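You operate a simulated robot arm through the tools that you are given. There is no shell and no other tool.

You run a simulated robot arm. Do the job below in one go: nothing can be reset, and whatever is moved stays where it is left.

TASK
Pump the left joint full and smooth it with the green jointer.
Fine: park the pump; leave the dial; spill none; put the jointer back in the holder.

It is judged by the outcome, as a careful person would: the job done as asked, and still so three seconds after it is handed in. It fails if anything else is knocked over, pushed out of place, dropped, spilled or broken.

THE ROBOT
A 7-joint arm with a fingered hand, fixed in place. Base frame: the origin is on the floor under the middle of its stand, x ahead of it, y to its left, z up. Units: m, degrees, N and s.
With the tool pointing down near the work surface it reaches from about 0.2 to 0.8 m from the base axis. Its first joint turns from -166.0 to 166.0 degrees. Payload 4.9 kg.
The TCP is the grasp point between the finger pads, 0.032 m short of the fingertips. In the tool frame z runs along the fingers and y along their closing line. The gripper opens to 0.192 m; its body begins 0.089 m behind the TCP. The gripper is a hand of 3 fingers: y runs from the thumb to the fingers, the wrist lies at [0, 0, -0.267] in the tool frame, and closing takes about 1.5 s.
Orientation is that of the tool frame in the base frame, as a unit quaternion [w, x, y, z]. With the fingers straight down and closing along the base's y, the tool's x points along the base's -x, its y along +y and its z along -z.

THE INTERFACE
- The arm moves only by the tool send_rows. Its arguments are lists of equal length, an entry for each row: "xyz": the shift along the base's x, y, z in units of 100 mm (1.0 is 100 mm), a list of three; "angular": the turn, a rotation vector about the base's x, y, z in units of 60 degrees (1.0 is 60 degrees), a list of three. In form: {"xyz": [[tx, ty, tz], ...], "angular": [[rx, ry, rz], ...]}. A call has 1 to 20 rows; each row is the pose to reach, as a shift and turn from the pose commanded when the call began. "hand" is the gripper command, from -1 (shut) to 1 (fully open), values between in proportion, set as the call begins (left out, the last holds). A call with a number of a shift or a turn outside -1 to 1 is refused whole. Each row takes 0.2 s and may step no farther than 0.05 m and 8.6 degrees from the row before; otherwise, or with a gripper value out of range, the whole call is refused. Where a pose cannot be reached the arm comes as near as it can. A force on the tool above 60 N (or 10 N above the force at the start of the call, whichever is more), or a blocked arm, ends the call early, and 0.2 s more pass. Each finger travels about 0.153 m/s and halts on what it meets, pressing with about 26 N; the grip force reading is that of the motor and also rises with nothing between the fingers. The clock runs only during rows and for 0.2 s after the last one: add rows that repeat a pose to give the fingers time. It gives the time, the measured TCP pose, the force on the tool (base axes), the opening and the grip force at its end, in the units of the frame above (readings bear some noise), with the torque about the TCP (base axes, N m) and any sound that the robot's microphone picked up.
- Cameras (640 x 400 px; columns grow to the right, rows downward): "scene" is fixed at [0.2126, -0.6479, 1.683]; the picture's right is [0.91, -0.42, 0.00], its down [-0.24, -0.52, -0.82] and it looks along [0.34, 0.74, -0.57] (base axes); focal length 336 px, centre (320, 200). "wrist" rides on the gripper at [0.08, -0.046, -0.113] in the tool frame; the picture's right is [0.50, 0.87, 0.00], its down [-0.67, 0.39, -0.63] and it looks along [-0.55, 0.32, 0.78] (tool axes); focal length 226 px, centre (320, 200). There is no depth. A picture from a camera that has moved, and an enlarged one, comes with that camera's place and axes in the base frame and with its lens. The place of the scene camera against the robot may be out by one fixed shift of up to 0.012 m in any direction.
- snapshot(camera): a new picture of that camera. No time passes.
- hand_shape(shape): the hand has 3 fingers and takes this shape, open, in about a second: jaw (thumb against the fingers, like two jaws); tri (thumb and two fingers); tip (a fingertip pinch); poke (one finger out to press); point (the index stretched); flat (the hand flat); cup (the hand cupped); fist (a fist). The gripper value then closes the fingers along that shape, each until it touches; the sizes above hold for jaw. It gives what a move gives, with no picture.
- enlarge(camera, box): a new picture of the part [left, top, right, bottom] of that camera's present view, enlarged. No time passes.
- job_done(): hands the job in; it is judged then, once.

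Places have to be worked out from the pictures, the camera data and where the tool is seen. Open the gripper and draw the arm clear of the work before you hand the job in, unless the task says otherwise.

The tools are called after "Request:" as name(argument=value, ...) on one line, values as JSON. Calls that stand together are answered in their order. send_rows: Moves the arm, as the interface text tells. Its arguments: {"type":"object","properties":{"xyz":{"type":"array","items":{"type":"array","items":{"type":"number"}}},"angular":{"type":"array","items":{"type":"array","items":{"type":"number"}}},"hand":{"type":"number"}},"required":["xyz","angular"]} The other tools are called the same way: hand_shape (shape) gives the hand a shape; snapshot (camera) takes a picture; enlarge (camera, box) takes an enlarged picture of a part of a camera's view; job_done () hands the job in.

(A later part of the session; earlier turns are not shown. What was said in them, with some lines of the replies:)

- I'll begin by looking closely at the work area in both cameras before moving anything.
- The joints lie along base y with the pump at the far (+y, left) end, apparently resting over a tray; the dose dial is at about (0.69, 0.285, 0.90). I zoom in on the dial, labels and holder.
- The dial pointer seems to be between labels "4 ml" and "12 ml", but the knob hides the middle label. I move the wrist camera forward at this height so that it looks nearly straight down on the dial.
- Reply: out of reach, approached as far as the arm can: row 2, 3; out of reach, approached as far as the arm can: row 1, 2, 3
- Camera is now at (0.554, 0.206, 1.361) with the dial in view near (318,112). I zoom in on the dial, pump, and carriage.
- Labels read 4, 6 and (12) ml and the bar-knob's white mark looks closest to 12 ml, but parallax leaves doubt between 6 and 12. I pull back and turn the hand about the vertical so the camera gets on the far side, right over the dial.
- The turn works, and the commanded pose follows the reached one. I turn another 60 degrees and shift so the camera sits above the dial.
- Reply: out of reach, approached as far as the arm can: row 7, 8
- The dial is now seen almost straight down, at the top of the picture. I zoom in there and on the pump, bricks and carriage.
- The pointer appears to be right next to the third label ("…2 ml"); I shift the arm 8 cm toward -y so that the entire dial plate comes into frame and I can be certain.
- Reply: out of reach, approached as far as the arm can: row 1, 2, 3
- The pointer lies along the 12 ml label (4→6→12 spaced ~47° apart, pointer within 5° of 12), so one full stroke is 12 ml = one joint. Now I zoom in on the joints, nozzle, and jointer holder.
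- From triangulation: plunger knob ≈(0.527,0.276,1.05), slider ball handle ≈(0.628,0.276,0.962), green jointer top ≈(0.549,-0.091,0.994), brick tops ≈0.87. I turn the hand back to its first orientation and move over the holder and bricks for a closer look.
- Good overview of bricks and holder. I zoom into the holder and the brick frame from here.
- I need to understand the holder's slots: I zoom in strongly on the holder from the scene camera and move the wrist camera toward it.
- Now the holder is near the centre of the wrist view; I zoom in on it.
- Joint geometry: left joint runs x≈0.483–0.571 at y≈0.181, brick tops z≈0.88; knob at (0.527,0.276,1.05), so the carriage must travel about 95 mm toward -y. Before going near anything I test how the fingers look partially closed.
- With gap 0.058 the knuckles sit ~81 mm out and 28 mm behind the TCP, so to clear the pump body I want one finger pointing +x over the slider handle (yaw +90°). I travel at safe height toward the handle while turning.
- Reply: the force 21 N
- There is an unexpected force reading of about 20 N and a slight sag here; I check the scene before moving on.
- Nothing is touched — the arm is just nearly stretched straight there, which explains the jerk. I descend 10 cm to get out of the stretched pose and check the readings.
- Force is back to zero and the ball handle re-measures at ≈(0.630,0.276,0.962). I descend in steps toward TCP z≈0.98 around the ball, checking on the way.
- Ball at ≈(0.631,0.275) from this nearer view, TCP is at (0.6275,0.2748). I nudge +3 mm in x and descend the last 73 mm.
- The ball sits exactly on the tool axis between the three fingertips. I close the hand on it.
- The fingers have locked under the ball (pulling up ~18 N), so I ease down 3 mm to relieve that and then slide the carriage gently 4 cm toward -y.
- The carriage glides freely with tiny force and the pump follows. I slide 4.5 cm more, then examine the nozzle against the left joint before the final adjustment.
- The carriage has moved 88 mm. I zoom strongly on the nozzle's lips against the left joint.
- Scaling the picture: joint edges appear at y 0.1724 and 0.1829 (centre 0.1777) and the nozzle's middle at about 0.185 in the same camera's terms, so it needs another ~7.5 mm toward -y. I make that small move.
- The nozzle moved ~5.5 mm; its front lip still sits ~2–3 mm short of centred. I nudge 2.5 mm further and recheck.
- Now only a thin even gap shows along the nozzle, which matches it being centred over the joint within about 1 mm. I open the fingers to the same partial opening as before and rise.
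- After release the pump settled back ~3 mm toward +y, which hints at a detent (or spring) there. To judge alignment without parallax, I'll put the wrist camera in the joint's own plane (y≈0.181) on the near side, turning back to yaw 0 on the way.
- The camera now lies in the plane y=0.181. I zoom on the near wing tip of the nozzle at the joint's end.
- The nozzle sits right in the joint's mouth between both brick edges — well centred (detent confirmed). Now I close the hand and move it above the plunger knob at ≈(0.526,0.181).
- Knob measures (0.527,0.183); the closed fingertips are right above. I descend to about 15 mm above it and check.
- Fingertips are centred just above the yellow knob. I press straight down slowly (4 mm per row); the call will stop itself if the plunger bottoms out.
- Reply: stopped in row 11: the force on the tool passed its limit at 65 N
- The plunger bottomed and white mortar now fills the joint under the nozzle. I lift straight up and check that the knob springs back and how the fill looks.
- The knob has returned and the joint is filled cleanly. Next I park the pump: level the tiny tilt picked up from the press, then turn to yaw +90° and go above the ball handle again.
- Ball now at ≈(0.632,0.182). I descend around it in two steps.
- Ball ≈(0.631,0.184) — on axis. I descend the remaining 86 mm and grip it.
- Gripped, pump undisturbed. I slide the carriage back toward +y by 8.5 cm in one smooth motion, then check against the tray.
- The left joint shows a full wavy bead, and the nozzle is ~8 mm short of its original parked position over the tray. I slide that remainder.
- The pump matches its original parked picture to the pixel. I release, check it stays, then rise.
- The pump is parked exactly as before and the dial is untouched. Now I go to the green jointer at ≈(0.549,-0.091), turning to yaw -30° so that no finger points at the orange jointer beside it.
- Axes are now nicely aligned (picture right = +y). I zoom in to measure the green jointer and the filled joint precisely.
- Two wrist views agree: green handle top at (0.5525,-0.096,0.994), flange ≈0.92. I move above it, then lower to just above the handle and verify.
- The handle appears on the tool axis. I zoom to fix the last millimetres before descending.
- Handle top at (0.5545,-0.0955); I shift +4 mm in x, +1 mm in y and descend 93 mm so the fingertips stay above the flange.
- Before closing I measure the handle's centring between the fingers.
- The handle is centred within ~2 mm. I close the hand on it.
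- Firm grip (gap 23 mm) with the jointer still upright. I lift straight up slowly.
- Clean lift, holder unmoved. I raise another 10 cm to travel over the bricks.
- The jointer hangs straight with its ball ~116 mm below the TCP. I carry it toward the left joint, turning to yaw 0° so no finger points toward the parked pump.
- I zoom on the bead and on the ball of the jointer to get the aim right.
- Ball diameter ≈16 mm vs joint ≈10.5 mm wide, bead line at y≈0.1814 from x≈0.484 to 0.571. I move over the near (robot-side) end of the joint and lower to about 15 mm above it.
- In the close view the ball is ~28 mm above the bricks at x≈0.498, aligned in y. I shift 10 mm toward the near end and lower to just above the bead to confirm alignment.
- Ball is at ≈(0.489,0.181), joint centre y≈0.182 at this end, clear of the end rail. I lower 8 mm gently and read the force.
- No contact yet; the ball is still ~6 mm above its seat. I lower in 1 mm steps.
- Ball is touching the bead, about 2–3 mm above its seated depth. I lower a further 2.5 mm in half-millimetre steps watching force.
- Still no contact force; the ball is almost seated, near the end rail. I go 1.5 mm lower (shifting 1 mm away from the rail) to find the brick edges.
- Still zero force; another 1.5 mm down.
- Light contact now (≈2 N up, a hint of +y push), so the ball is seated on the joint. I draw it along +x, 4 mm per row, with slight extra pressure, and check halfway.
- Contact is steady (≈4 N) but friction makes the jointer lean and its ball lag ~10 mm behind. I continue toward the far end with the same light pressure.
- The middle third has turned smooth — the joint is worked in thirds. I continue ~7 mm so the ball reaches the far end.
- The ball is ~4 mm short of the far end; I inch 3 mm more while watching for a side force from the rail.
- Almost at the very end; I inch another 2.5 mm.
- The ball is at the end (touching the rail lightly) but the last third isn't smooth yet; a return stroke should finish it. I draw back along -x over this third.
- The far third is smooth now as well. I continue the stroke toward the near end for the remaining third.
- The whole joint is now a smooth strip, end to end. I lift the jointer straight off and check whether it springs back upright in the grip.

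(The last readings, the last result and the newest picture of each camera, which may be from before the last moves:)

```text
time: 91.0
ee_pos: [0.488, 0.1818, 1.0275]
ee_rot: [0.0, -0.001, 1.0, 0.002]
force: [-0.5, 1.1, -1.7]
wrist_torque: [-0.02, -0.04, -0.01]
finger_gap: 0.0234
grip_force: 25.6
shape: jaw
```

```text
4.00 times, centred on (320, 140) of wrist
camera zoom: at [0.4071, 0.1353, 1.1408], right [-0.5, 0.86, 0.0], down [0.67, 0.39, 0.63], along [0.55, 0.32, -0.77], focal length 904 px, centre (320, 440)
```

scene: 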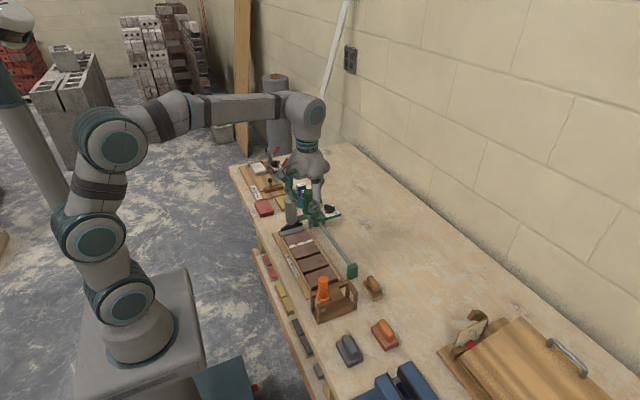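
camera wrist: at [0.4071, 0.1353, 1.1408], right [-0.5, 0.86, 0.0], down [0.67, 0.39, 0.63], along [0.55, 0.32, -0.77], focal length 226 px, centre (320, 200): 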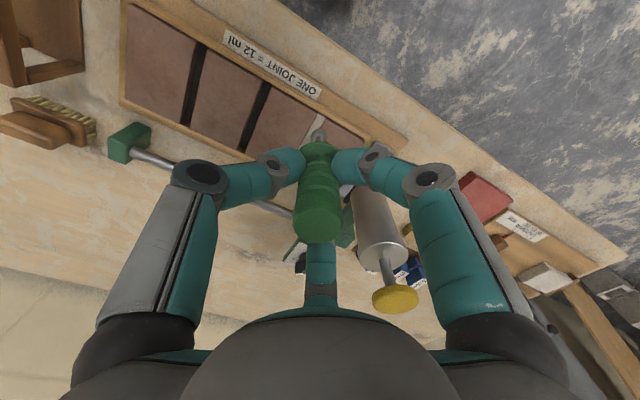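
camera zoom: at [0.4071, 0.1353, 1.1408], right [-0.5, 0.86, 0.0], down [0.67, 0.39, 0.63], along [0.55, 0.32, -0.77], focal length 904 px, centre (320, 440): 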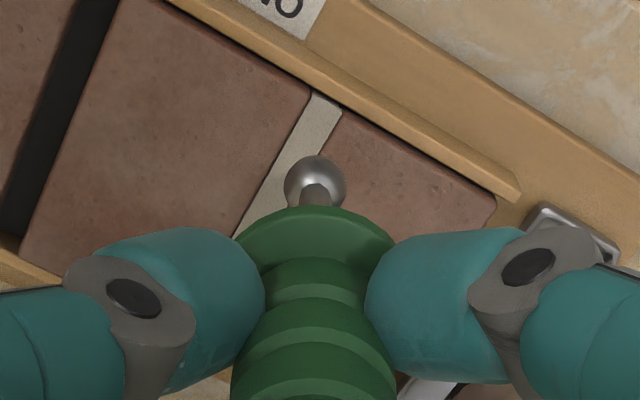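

Joint smooth along its full length. The jointer kept only a ~2° lean (ball ≈3 mm toward +x). I raise it clear and tilt the hand slightly to set it upright, then look at it.

Request:
send_rows(xyz=[[0, 0, 0.2], [0, 0, 0.4], [0, 0, 0.6], [0, 0, 0.8], [0, 0, 0.95], [0, 0, 0.95]], angular=[[0, 0.005, 0], [0, 0.01, 0], [0, 0.02, 0], [-0.005, 0.03, 0], [-0.009, 0.03, 0], [-0.009, 0.03, 0]])

Request:
enlarge(camera="scene", box=[265, 170, 329, 230])

Request:
enlarge(camera="scene", box=[280, 222, 328, 255])

```text
time: 92.3
ee_pos: [0.4864, 0.1842, 1.122]
ee_rot: [-0.015, -0.001, 1.0, -0.004]
force: [-0.4, 0.3, -0.6]
wrist_torque: [0.02, -0.01, 0.03]
finger_gap: 0.0233
grip_force: 26.1
shape: jaw
```

```text
6.67 times, centred on (297, 200) of scene
camera zoom: at [0.2126, -0.6479, 1.683], right [0.91, -0.42, 0.0], down [-0.24, -0.52, -0.82], along [0.34, 0.74, -0.57], focal length 2241 px, centre (473, 200)
```

zoom: 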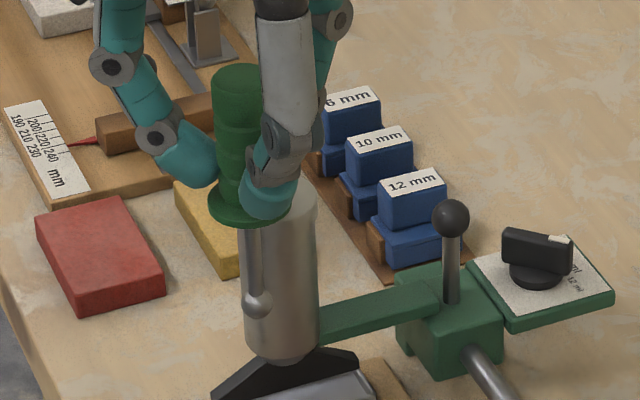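

```text
12.12 times, centred on (304, 238) of scene
camera zoom: at [0.2126, -0.6479, 1.683], right [0.91, -0.42, 0.0], down [-0.24, -0.52, -0.82], along [0.34, 0.74, -0.57], focal length 4075 px, centre (514, -267)
```

zoom: 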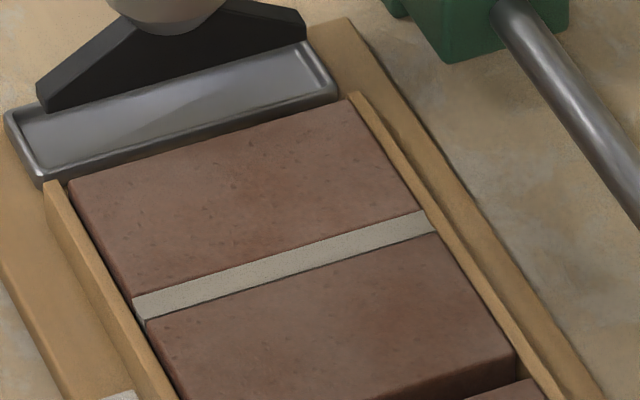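

The joint is a neat smooth strip and the jointer hangs almost vertical again. I carry it back toward the holder along the same way, turning to yaw -30°.

Request:
send_rows(xyz=[[0.2, -0.25, 0], [0.4, -0.5, 0], [0.55, -0.75, 0], [0.68, -1, 0]], angular=[[0, 0, 0], [0, 0, 0], [0, 0, 0], [0, 0, 0]])

Request:
send_rows(xyz=[[0, -0.2, 0], [0, -0.4, 0], [0, -0.6, 0], [0, -0.8, 0], [0, -1, 0]], angular=[[0, 0, -0.1], [0, 0, -0.2], [0, 0, -0.3], [0, 0, -0.4], [0, 0, -0.5]])

Request:
send_rows(xyz=[[0, -0.25, 0], [0, -0.5, 0], [0, -0.79, 0], [0, -0.79, 0]], angular=[[0, 0, 0], [0, 0, 0], [0, 0, 0], [0, 0, 0]])

Request:
snapshot(camera="wrist")

Request:
enlarge(camera="scene", box=[295, 200, 395, 325])

```text
time: 93.3
ee_pos: [0.5564, 0.082, 1.1211]
ee_rot: [-0.016, -0.001, 1.0, -0.002]
force: [-1.3, -0.6, -1.1]
wrist_torque: [0.01, -0.01, 0.01]
finger_gap: 0.0236
grip_force: 25.8
shape: jaw
```

```text
time: 94.5
ee_pos: [0.5557, -0.0182, 1.1209]
ee_rot: [-0.016, 0.259, 0.966, 0.003]
force: [0.4, 1.0, -1.0]
wrist_torque: [-0.01, 0.03, -0.04]
finger_gap: 0.0236
grip_force: 25.8
shape: jaw
```

```text
time: 95.5
ee_pos: [0.5571, -0.0974, 1.1225]
ee_rot: [-0.016, 0.258, 0.966, 0.001]
force: [1.2, 0.6, -1.1]
wrist_torque: [0.03, -0.05, 0.01]
finger_gap: 0.0236
grip_force: 26.0
shape: jaw
```

```text
taken
camera wrist: at [0.4673, -0.0983, 1.2386], right [0.0, 1.0, 0.01], down [0.79, -0.01, 0.61], along [0.61, 0.01, -0.79], focal length 226 px, centre (320, 200)
```

wrist: 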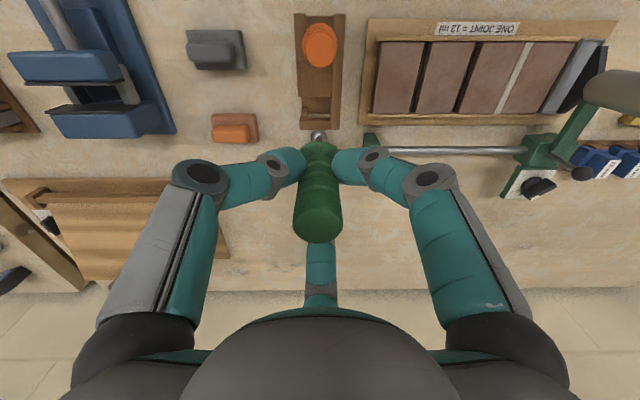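

```text
3.20 times, centred on (345, 262) of scene
camera zoom: at [0.2126, -0.6479, 1.683], right [0.91, -0.42, 0.0], down [-0.24, -0.52, -0.82], along [0.34, 0.74, -0.57], focal length 1076 px, centre (240, 0)
```

zoom: 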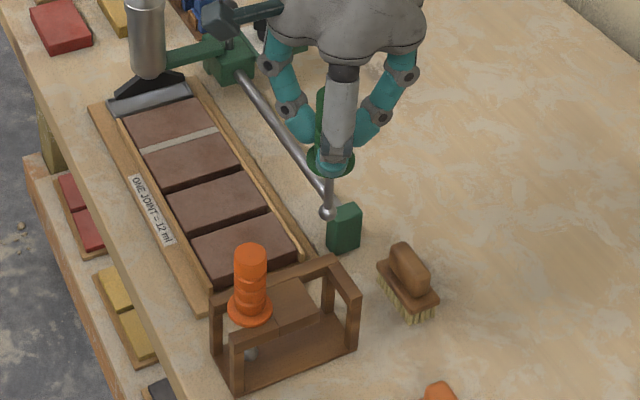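

By my bookkeeping the jointer is now vertical within ~0.3°, and the TCP needs only (-1.5, +2.5) mm to be back over its slot. I make that shift and lower 5 cm, then check against the slot.

Request:
send_rows(xyz=[[-0.015, 0.025, 0], [-0.015, 0.025, -0.2], [-0.015, 0.025, -0.4], [-0.015, 0.025, -0.5], [-0.015, 0.025, -0.5]], angular=[[0, 0, 0], [0, 0, 0], [0, 0, 0], [0, 0, 0], [0, 0, 0]])

Request:
enlarge(camera="scene", box=[305, 230, 385, 320])

Request:
enlarge(camera="wrist", box=[280, 70, 360, 150])

```text
time: 96.8
ee_pos: [0.5548, -0.0929, 1.0717]
ee_rot: [-0.015, 0.258, 0.966, 0.002]
force: [-0.3, 0.2, -1.5]
wrist_torque: [0.0, -0.02, -0.02]
finger_gap: 0.0237
grip_force: 26.0
shape: jaw
```

```text
4.44 times, centred on (345, 275) of scene
camera zoom: at [0.2126, -0.6479, 1.683], right [0.91, -0.42, 0.0], down [-0.24, -0.52, -0.82], along [0.34, 0.74, -0.57], focal length 1494 px, centre (209, -133)
```

zoom: 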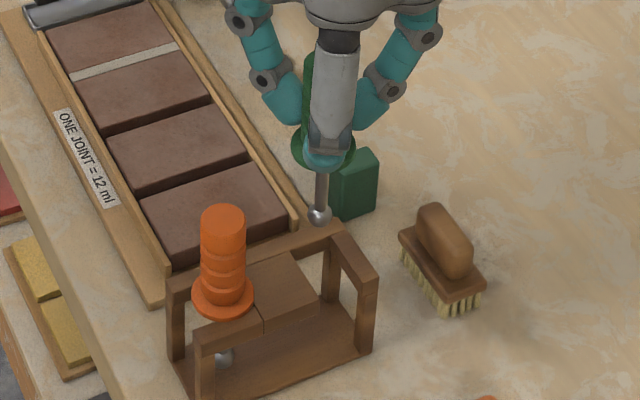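

```text
5.00 times, centred on (320, 110) of wrist
camera zoom: at [0.4643, -0.0943, 1.1882], right [0.0, 1.0, 0.01], down [0.79, -0.01, 0.61], along [0.61, 0.01, -0.79], focal length 1130 px, centre (320, 650)
```

zoom: 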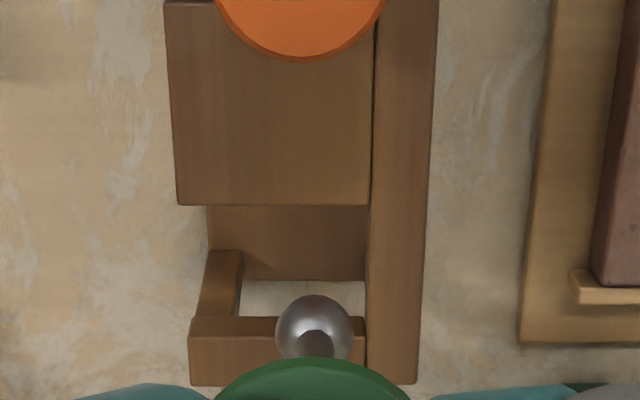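

The slot spans x 0.541–0.569 (open toward -y, back rail at y≈-0.0805), and the ball is at ≈(0.5525,-0.093). I shift +2 mm in x, -2 mm in y and lower the ball through the slot, watching the force.

Request:
send_rows(xyz=[[0.02, -0.02, 0], [0.02, -0.02, -0.1], [0.02, -0.02, -0.2], [0.02, -0.02, -0.3], [0.02, -0.02, -0.4], [0.02, -0.02, -0.5], [0.02, -0.02, -0.5]], angular=[[0, 0, 0], [0, 0, 0], [0, 0, 0], [0, 0, 0], [0, 0, 0], [0, 0, 0], [0, 0, 0]])

Request:
enlarge(camera="scene", box=[305, 240, 375, 325])

Request:
enlarge(camera="wrist", box=[270, 70, 370, 170])

```text
time: 98.3
ee_pos: [0.5548, -0.0955, 1.0231]
ee_rot: [-0.015, 0.258, 0.966, 0.002]
force: [0.6, -0.4, -0.5]
wrist_torque: [0.02, 0.0, 0.01]
finger_gap: 0.0235
grip_force: 25.6
shape: jaw
```

```text
4.71 times, centred on (340, 282) of scene
camera zoom: at [0.2126, -0.6479, 1.683], right [0.91, -0.42, 0.0], down [-0.24, -0.52, -0.82], along [0.34, 0.74, -0.57], focal length 1582 px, centre (226, -188)
```

zoom: 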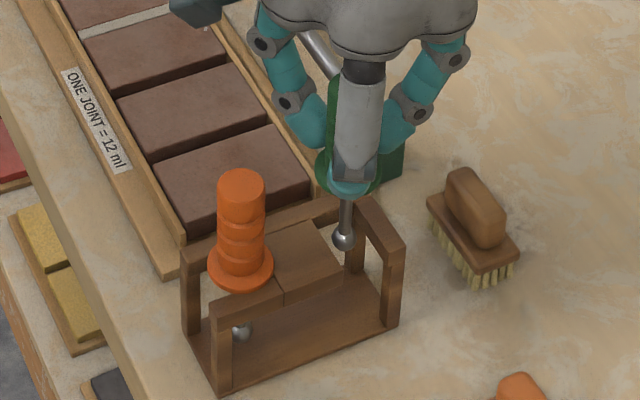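

```text
4.00 times, centred on (320, 120) of wrist
camera zoom: at [0.4657, -0.0973, 1.139], right [0.0, 1.0, 0.01], down [0.79, -0.01, 0.61], along [0.61, 0.01, -0.79], focal length 904 px, centre (320, 520)
```

zoom: 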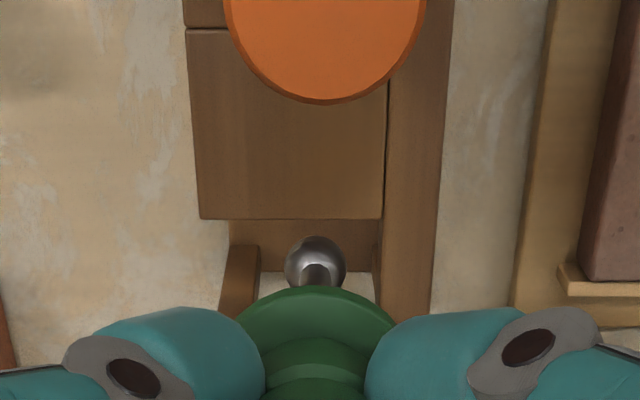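

The ball is entering the slot cleanly between the plank and the end bar. I continue lowering 43 mm, leaving a few millimetres to the flange's rest height.

Request:
send_rows(xyz=[[0, 0, -0.07], [0, 0, -0.14], [0, 0, -0.21], [0, 0, -0.28], [0, 0, -0.35], [0, 0, -0.43], [0, 0, -0.43]], angular=[[0, 0, 0], [0, 0, 0], [0, 0, 0], [0, 0, 0], [0, 0, 0], [0, 0, 0], [0, 0, 0]])

Request:
enlarge(camera="scene", box=[305, 240, 375, 325])

Request:
enlarge(camera="wrist", box=[270, 90, 370, 190])

```text
time: 100.0
ee_pos: [0.5564, -0.0967, 0.9785]
ee_rot: [-0.015, 0.259, 0.966, 0.001]
force: [-0.2, -0.3, -0.6]
wrist_torque: [-0.01, -0.03, -0.01]
finger_gap: 0.0234
grip_force: 26.0
shape: jaw
```

```text
4.71 times, centred on (340, 282) of scene
camera zoom: at [0.2126, -0.6479, 1.683], right [0.91, -0.42, 0.0], down [-0.24, -0.52, -0.82], along [0.34, 0.74, -0.57], focal length 1582 px, centre (226, -188)
```

zoom: 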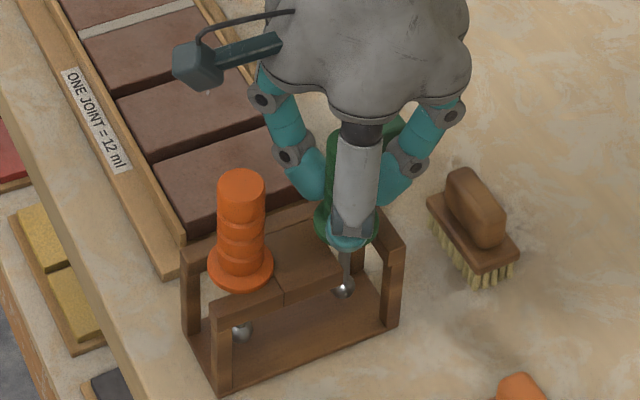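

```text
4.00 times, centred on (320, 140) of wrist
camera zoom: at [0.4661, -0.0984, 1.0948], right [0.0, 1.0, 0.01], down [0.79, -0.01, 0.61], along [0.61, 0.01, -0.79], focal length 904 px, centre (320, 440)
```

zoom: 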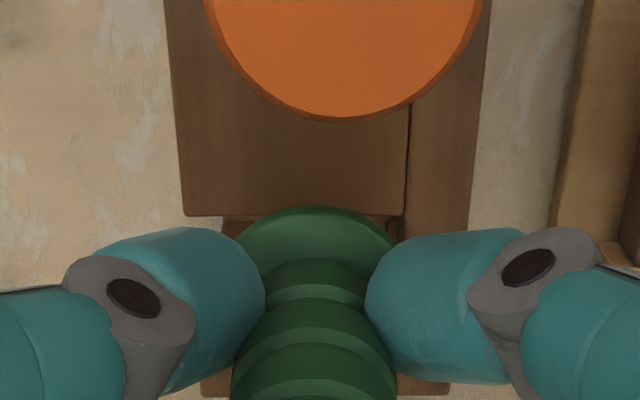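

Inserted freely; about 5 mm remain. I lower in 1 mm steps (with +1.5 mm y correction) to seat the flange.

Request:
send_rows(xyz=[[0, 0.01, -0.01], [0, 0.015, -0.02], [0, 0.015, -0.03], [0, 0.015, -0.04], [0, 0.015, -0.05], [0, 0.015, -0.05]], angular=[[0, 0, 0], [0, 0, 0], [0, 0, 0], [0, 0, 0], [0, 0, 0], [0, 0, 0]])

Request:
enlarge(camera="scene", box=[315, 250, 370, 310])

```text
time: 101.3
ee_pos: [0.5564, -0.0946, 0.9735]
ee_rot: [-0.016, 0.259, 0.966, 0.002]
force: [-0.1, 0.4, -1.7]
wrist_torque: [0.0, 0.02, -0.01]
finger_gap: 0.0234
grip_force: 26.0
shape: jaw
```

```text
6.67 times, centred on (342, 280) of scene
camera zoom: at [0.2126, -0.6479, 1.683], right [0.91, -0.42, 0.0], down [-0.24, -0.52, -0.82], along [0.34, 0.74, -0.57], focal length 2241 px, centre (170, -333)
```

zoom: 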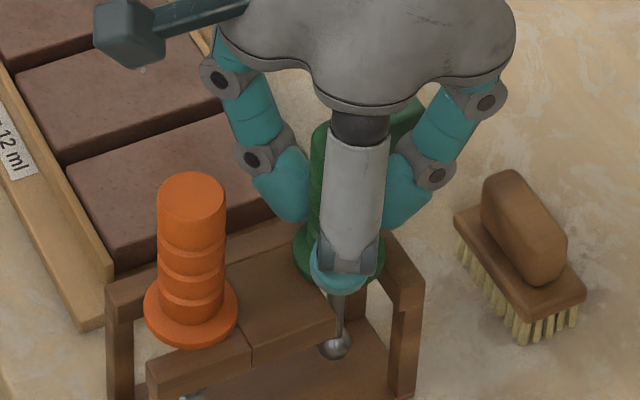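

The ball's position in the picture matches the original within a pixel, so the flange is about at its seat. I lower up to 2 mm more in half-millimetre steps for contact.

Request:
send_rows(xyz=[[0, 0, -0.005], [0, 0, -0.01], [0, 0, -0.015], [0, 0, -0.02], [0, 0, -0.02]], angular=[[0, 0, 0], [0, 0, 0], [0, 0, 0], [0, 0, 0], [0, 0, 0]])

Request:
enlarge(camera="scene", box=[315, 250, 370, 310])

```text
time: 102.5
ee_pos: [0.5565, -0.0953, 0.9721]
ee_rot: [-0.016, 0.257, 0.966, 0.002]
force: [2.0, 0.7, -1.1]
wrist_torque: [-0.02, 0.0, 0.0]
finger_gap: 0.0234
grip_force: 26.0
shape: jaw
```

```text
6.67 times, centred on (342, 280) of scene
camera zoom: at [0.2126, -0.6479, 1.683], right [0.91, -0.42, 0.0], down [-0.24, -0.52, -0.82], along [0.34, 0.74, -0.57], focal length 2241 px, centre (170, -333)
```

zoom: 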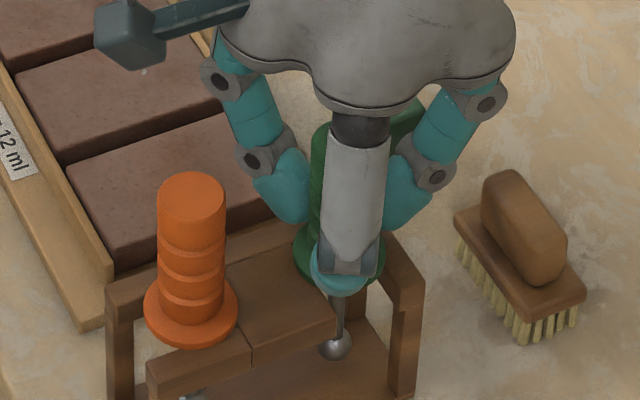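

Still no definite upward force; I lower another 1.5 mm.

Request:
send_rows(xyz=[[0, 0, -0.005], [0, 0, -0.01], [0, 0, -0.015], [0, 0, -0.015], [0, 0, -0.015]], angular=[[0, 0, 0], [0, 0, 0], [0, 0, 0], [0, 0, 0], [0, 0, 0]])

Request:
enlarge(camera="scene", box=[315, 250, 370, 310])

Request:
snapshot(camera="wrist")

```text
time: 103.8
ee_pos: [0.5565, -0.0957, 0.9718]
ee_rot: [-0.015, 0.259, 0.966, 0.002]
force: [-0.6, 0.7, 0.4]
wrist_torque: [-0.07, -0.01, -0.02]
finger_gap: 0.0235
grip_force: 25.7
shape: jaw
```

```text
6.67 times, centred on (342, 280) of scene
camera zoom: at [0.2126, -0.6479, 1.683], right [0.91, -0.42, 0.0], down [-0.24, -0.52, -0.82], along [0.34, 0.74, -0.57], focal length 2241 px, centre (170, -333)
```

zoom: 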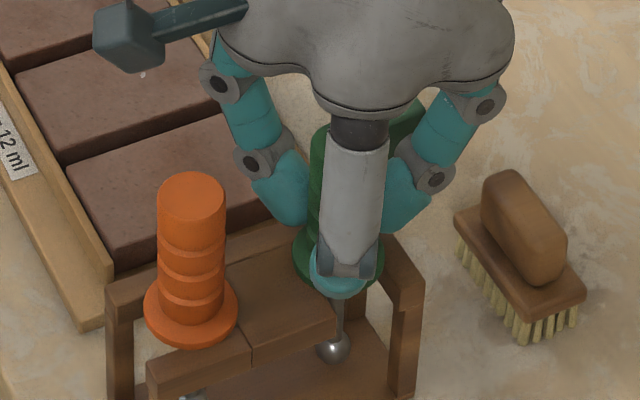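

```text
taken
camera wrist: at [0.4662, -0.0967, 1.0878], right [0.0, 1.0, 0.01], down [0.79, -0.01, 0.61], along [0.61, 0.01, -0.79], focal length 226 px, centre (320, 200)
```

wrist: 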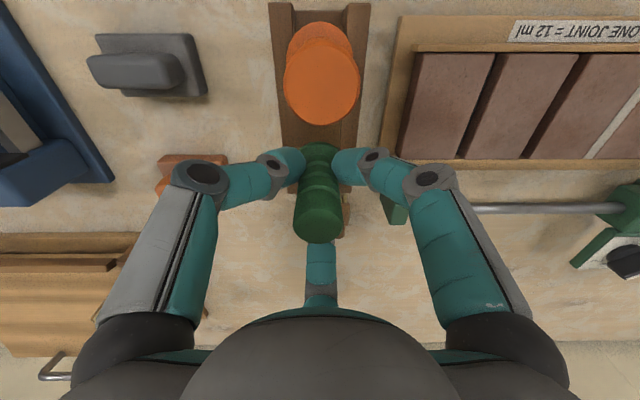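

The jointer's weight is now carried by the holder (z force went from -1.5 N to about 0), so it's seated. I open the hand to the same partial opening as before.

Request:
send_rows(xyz=[[0, 0, -0.005], [0, 0, -0.005], [0, 0, -0.005], [0, 0, -0.005], [0, 0, -0.005]], angular=[[0, 0, 0], [0, 0, 0], [0, 0, 0], [0, 0, 0], [0, 0, 0]], hand=-0.4)

Request:
enlarge(camera="scene", box=[315, 250, 370, 310])

Request:
enlarge(camera="wrist", box=[270, 110, 370, 260])

```text
time: 105.0
ee_pos: [0.5559, -0.0958, 0.9702]
ee_rot: [-0.016, 0.258, 0.966, 0.002]
force: [-0.9, -0.7, 0.0]
wrist_torque: [0.01, 0.02, -0.02]
finger_gap: 0.0573
grip_force: 0.1
shape: jaw
```

```text
6.67 times, centred on (342, 280) of scene
camera zoom: at [0.2126, -0.6479, 1.683], right [0.91, -0.42, 0.0], down [-0.24, -0.52, -0.82], along [0.34, 0.74, -0.57], focal length 2241 px, centre (170, -333)
```

zoom: 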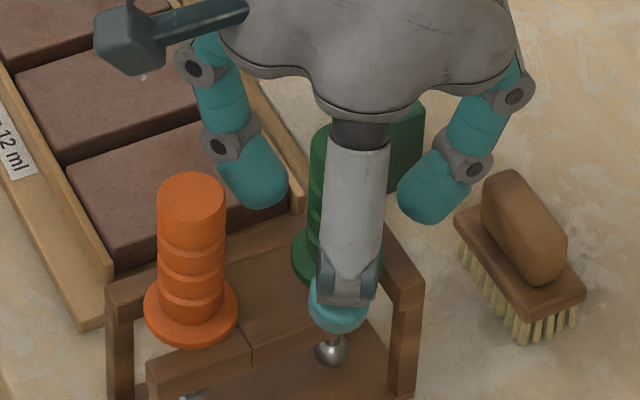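

```text
2.67 times, centred on (320, 185) of wrist
camera zoom: at [0.4664, -0.0972, 1.0867], right [0.0, 1.0, 0.01], down [0.79, -0.01, 0.61], along [0.61, 0.01, -0.79], focal length 603 px, centre (320, 240)
```

zoom: 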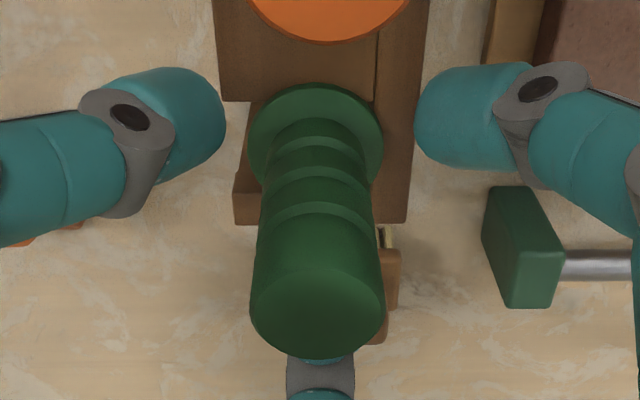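

The jointer stands in its slot, fingers clear all round. I rise straight up and away.

Request:
send_rows(xyz=[[0, 0, 0.1], [0, 0, 0.25], [0, 0, 0.5], [0, 0, 0.75], [0, 0, 1]], angular=[[0, 0, 0], [0, 0, 0], [0, 0, 0], [0, 0, 0], [0, 0, 0]])

Request:
send_rows(xyz=[[-0.1, 0, 0.3], [-0.2, 0, 0.6], [-0.4, 0, 0.9], [-0.6, 0, 1], [-0.8, 0, 1]], angular=[[0, 0, 0], [0, 0, 0], [0, 0, 0], [0, 0, 0], [0, 0, 0]], hand=1)

Request:
snapshot(camera="scene")

Request:
enlarge(camera="scene", box=[300, 250, 390, 330])

Request:
snapshot(camera="wrist")

```text
time: 106.2
ee_pos: [0.5575, -0.0946, 1.0696]
ee_rot: [-0.016, 0.258, 0.966, 0.0]
force: [0.5, 0.0, 0.0]
wrist_torque: [0.0, -0.01, 0.01]
finger_gap: 0.0573
grip_force: 0.1
shape: jaw
```

```text
time: 107.3
ee_pos: [0.475, -0.0961, 1.1704]
ee_rot: [-0.017, 0.258, 0.966, 0.002]
force: [0.2, 0.4, -0.2]
wrist_torque: [0.0, 0.0, 0.0]
finger_gap: 0.1921
grip_force: 0.1
shape: jaw
```

```text
taken
```

scene: 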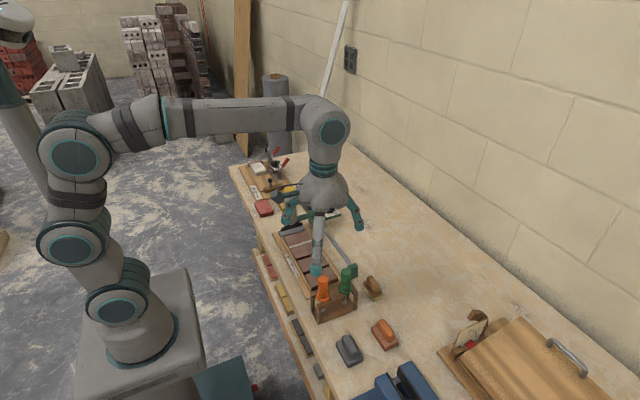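

```text
5.00 times, centred on (345, 290) of scene
camera zoom: at [0.2126, -0.6479, 1.683], right [0.91, -0.42, 0.0], down [-0.24, -0.52, -0.82], along [0.34, 0.74, -0.57], focal length 1681 px, centre (195, -250)
```

zoom: 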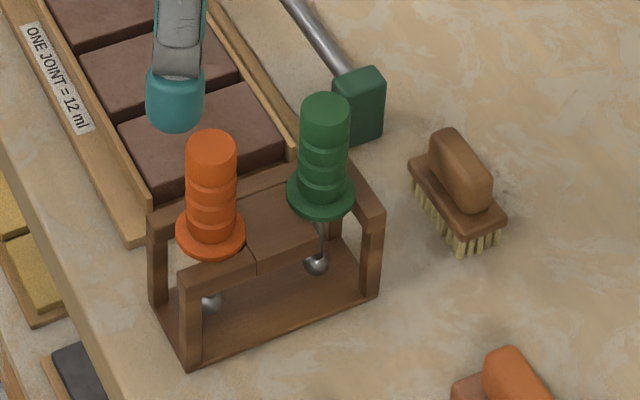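

```text
taken
camera wrist: at [0.3872, -0.0975, 1.2865], right [0.0, 1.0, 0.01], down [0.79, -0.01, 0.61], along [0.61, 0.01, -0.79], focal length 226 px, centre (320, 200)
```

wrist: 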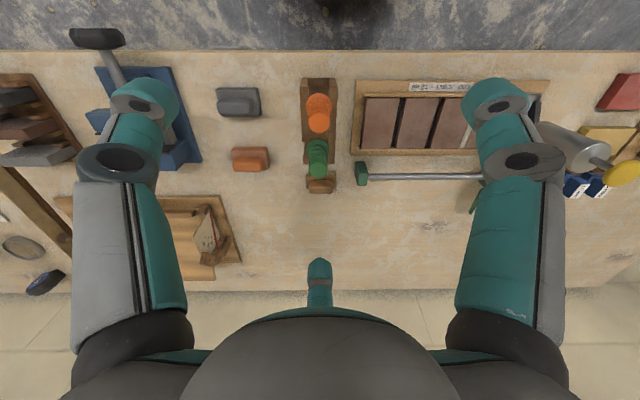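

The jointer is back upright in its slot with everything else in place. I raise the arm further clear and do a last check of pump, dial and joint.

Request:
send_rows(xyz=[[-0.1, 0, 0.3], [-0.2, 0, 0.6], [-0.4, 0, 0.9], [-0.6, 0, 1], [-0.8, 0, 1]], angular=[[0, 0, 0], [0, 0, 0], [0, 0, 0], [0, 0, 0], [0, 0, 0]])

Request:
snapshot(camera="scene")

Request:
enlarge(camera="scene", box=[260, 170, 360, 260])

Request:
enlarge(camera="scene", box=[320, 198, 344, 213])

Request:
enlarge(camera="scene", box=[270, 205, 330, 250])

```text
time: 108.5
ee_pos: [0.3955, -0.0944, 1.2709]
ee_rot: [-0.015, 0.257, 0.966, 0.002]
force: [-0.9, 0.9, -0.4]
wrist_torque: [-0.04, 0.0, 0.0]
finger_gap: 0.1919
grip_force: 0.0
shape: jaw
```

```text
taken
```

scene: 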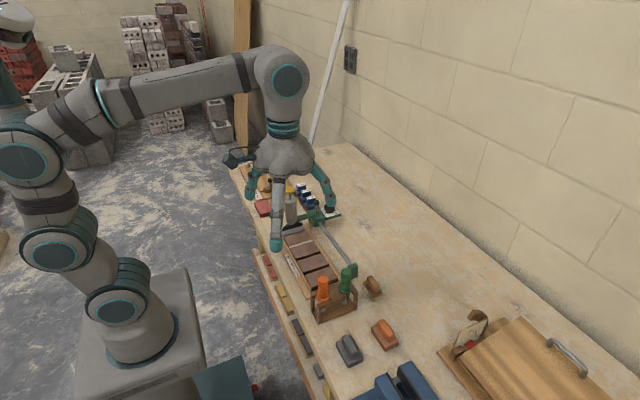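

```text
4.44 times, centred on (310, 215) of scene
camera zoom: at [0.2126, -0.6479, 1.683], right [0.91, -0.42, 0.0], down [-0.24, -0.52, -0.82], along [0.34, 0.74, -0.57], focal length 1494 px, centre (364, 133)
```

zoom: 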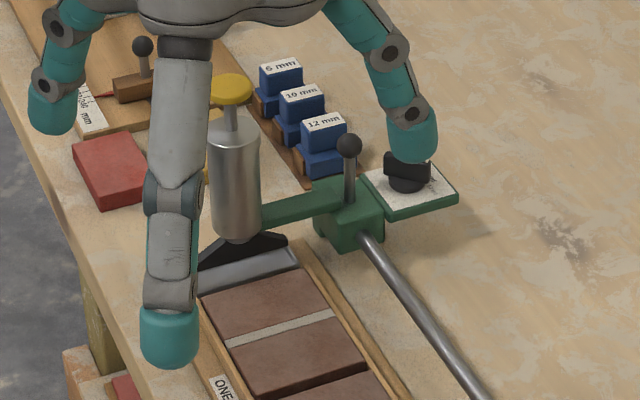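

```text
16.00 times, centred on (332, 206) of scene
camera zoom: at [0.2126, -0.6479, 1.683], right [0.91, -0.42, 0.0], down [-0.24, -0.52, -0.82], along [0.34, 0.74, -0.57], focal length 5379 px, centre (128, 112)
```

zoom: 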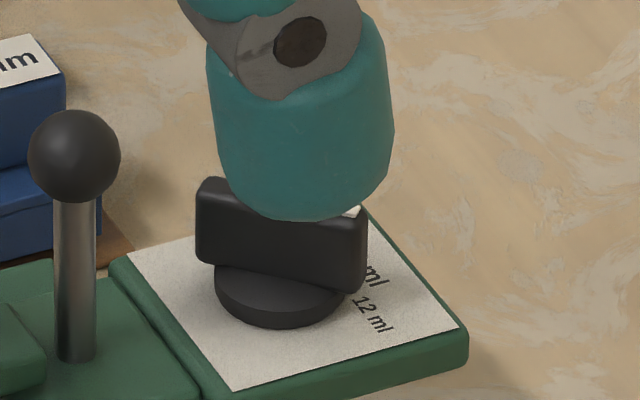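

```text
8.89 times, centred on (300, 228) of scene
camera zoom: at [0.2126, -0.6479, 1.683], right [0.91, -0.42, 0.0], down [-0.24, -0.52, -0.82], along [0.34, 0.74, -0.57], focal length 2988 px, centre (498, -44)
```

zoom: 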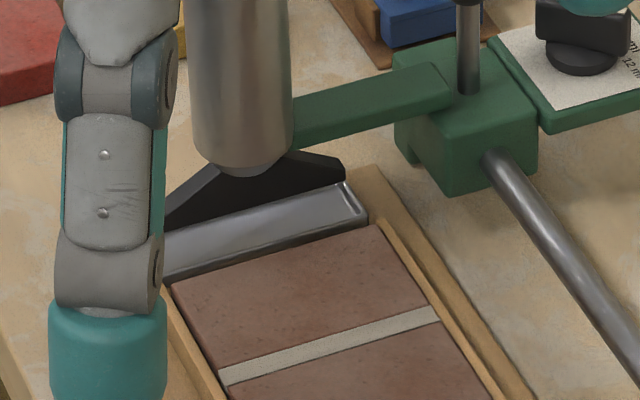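

The dial looks exactly as it did at the start. The pump is parked over its tray, the left joint is full and smooth, and the green jointer is back in the holder. The hand is open and well clear, so I hand the job in.

Request:
job_done()

```text
The job is handed in.
```

The left joint is full and smoothed along its whole length, and the job is handed in.

- **Filling:** The dial was set to 12 ml and one joint takes 12 ml, so I gave the pump a single full press. The nozzle was over the left joint (the one on the robot's left), and I saw no spill.
- **Pump:** It is back in its starting position over the tray.
- **Dial:** I didn't touch it, and it looks the same as at the start.
- **Smoothing:** One pass each way with the green jointer left an even strip from end to end.
- **Jointer:** It is upright in its slot in the holder, beside the orange one.

The hand is open and raised clear of the work. In the last pictures nothing else on the bench looked moved or knocked over.
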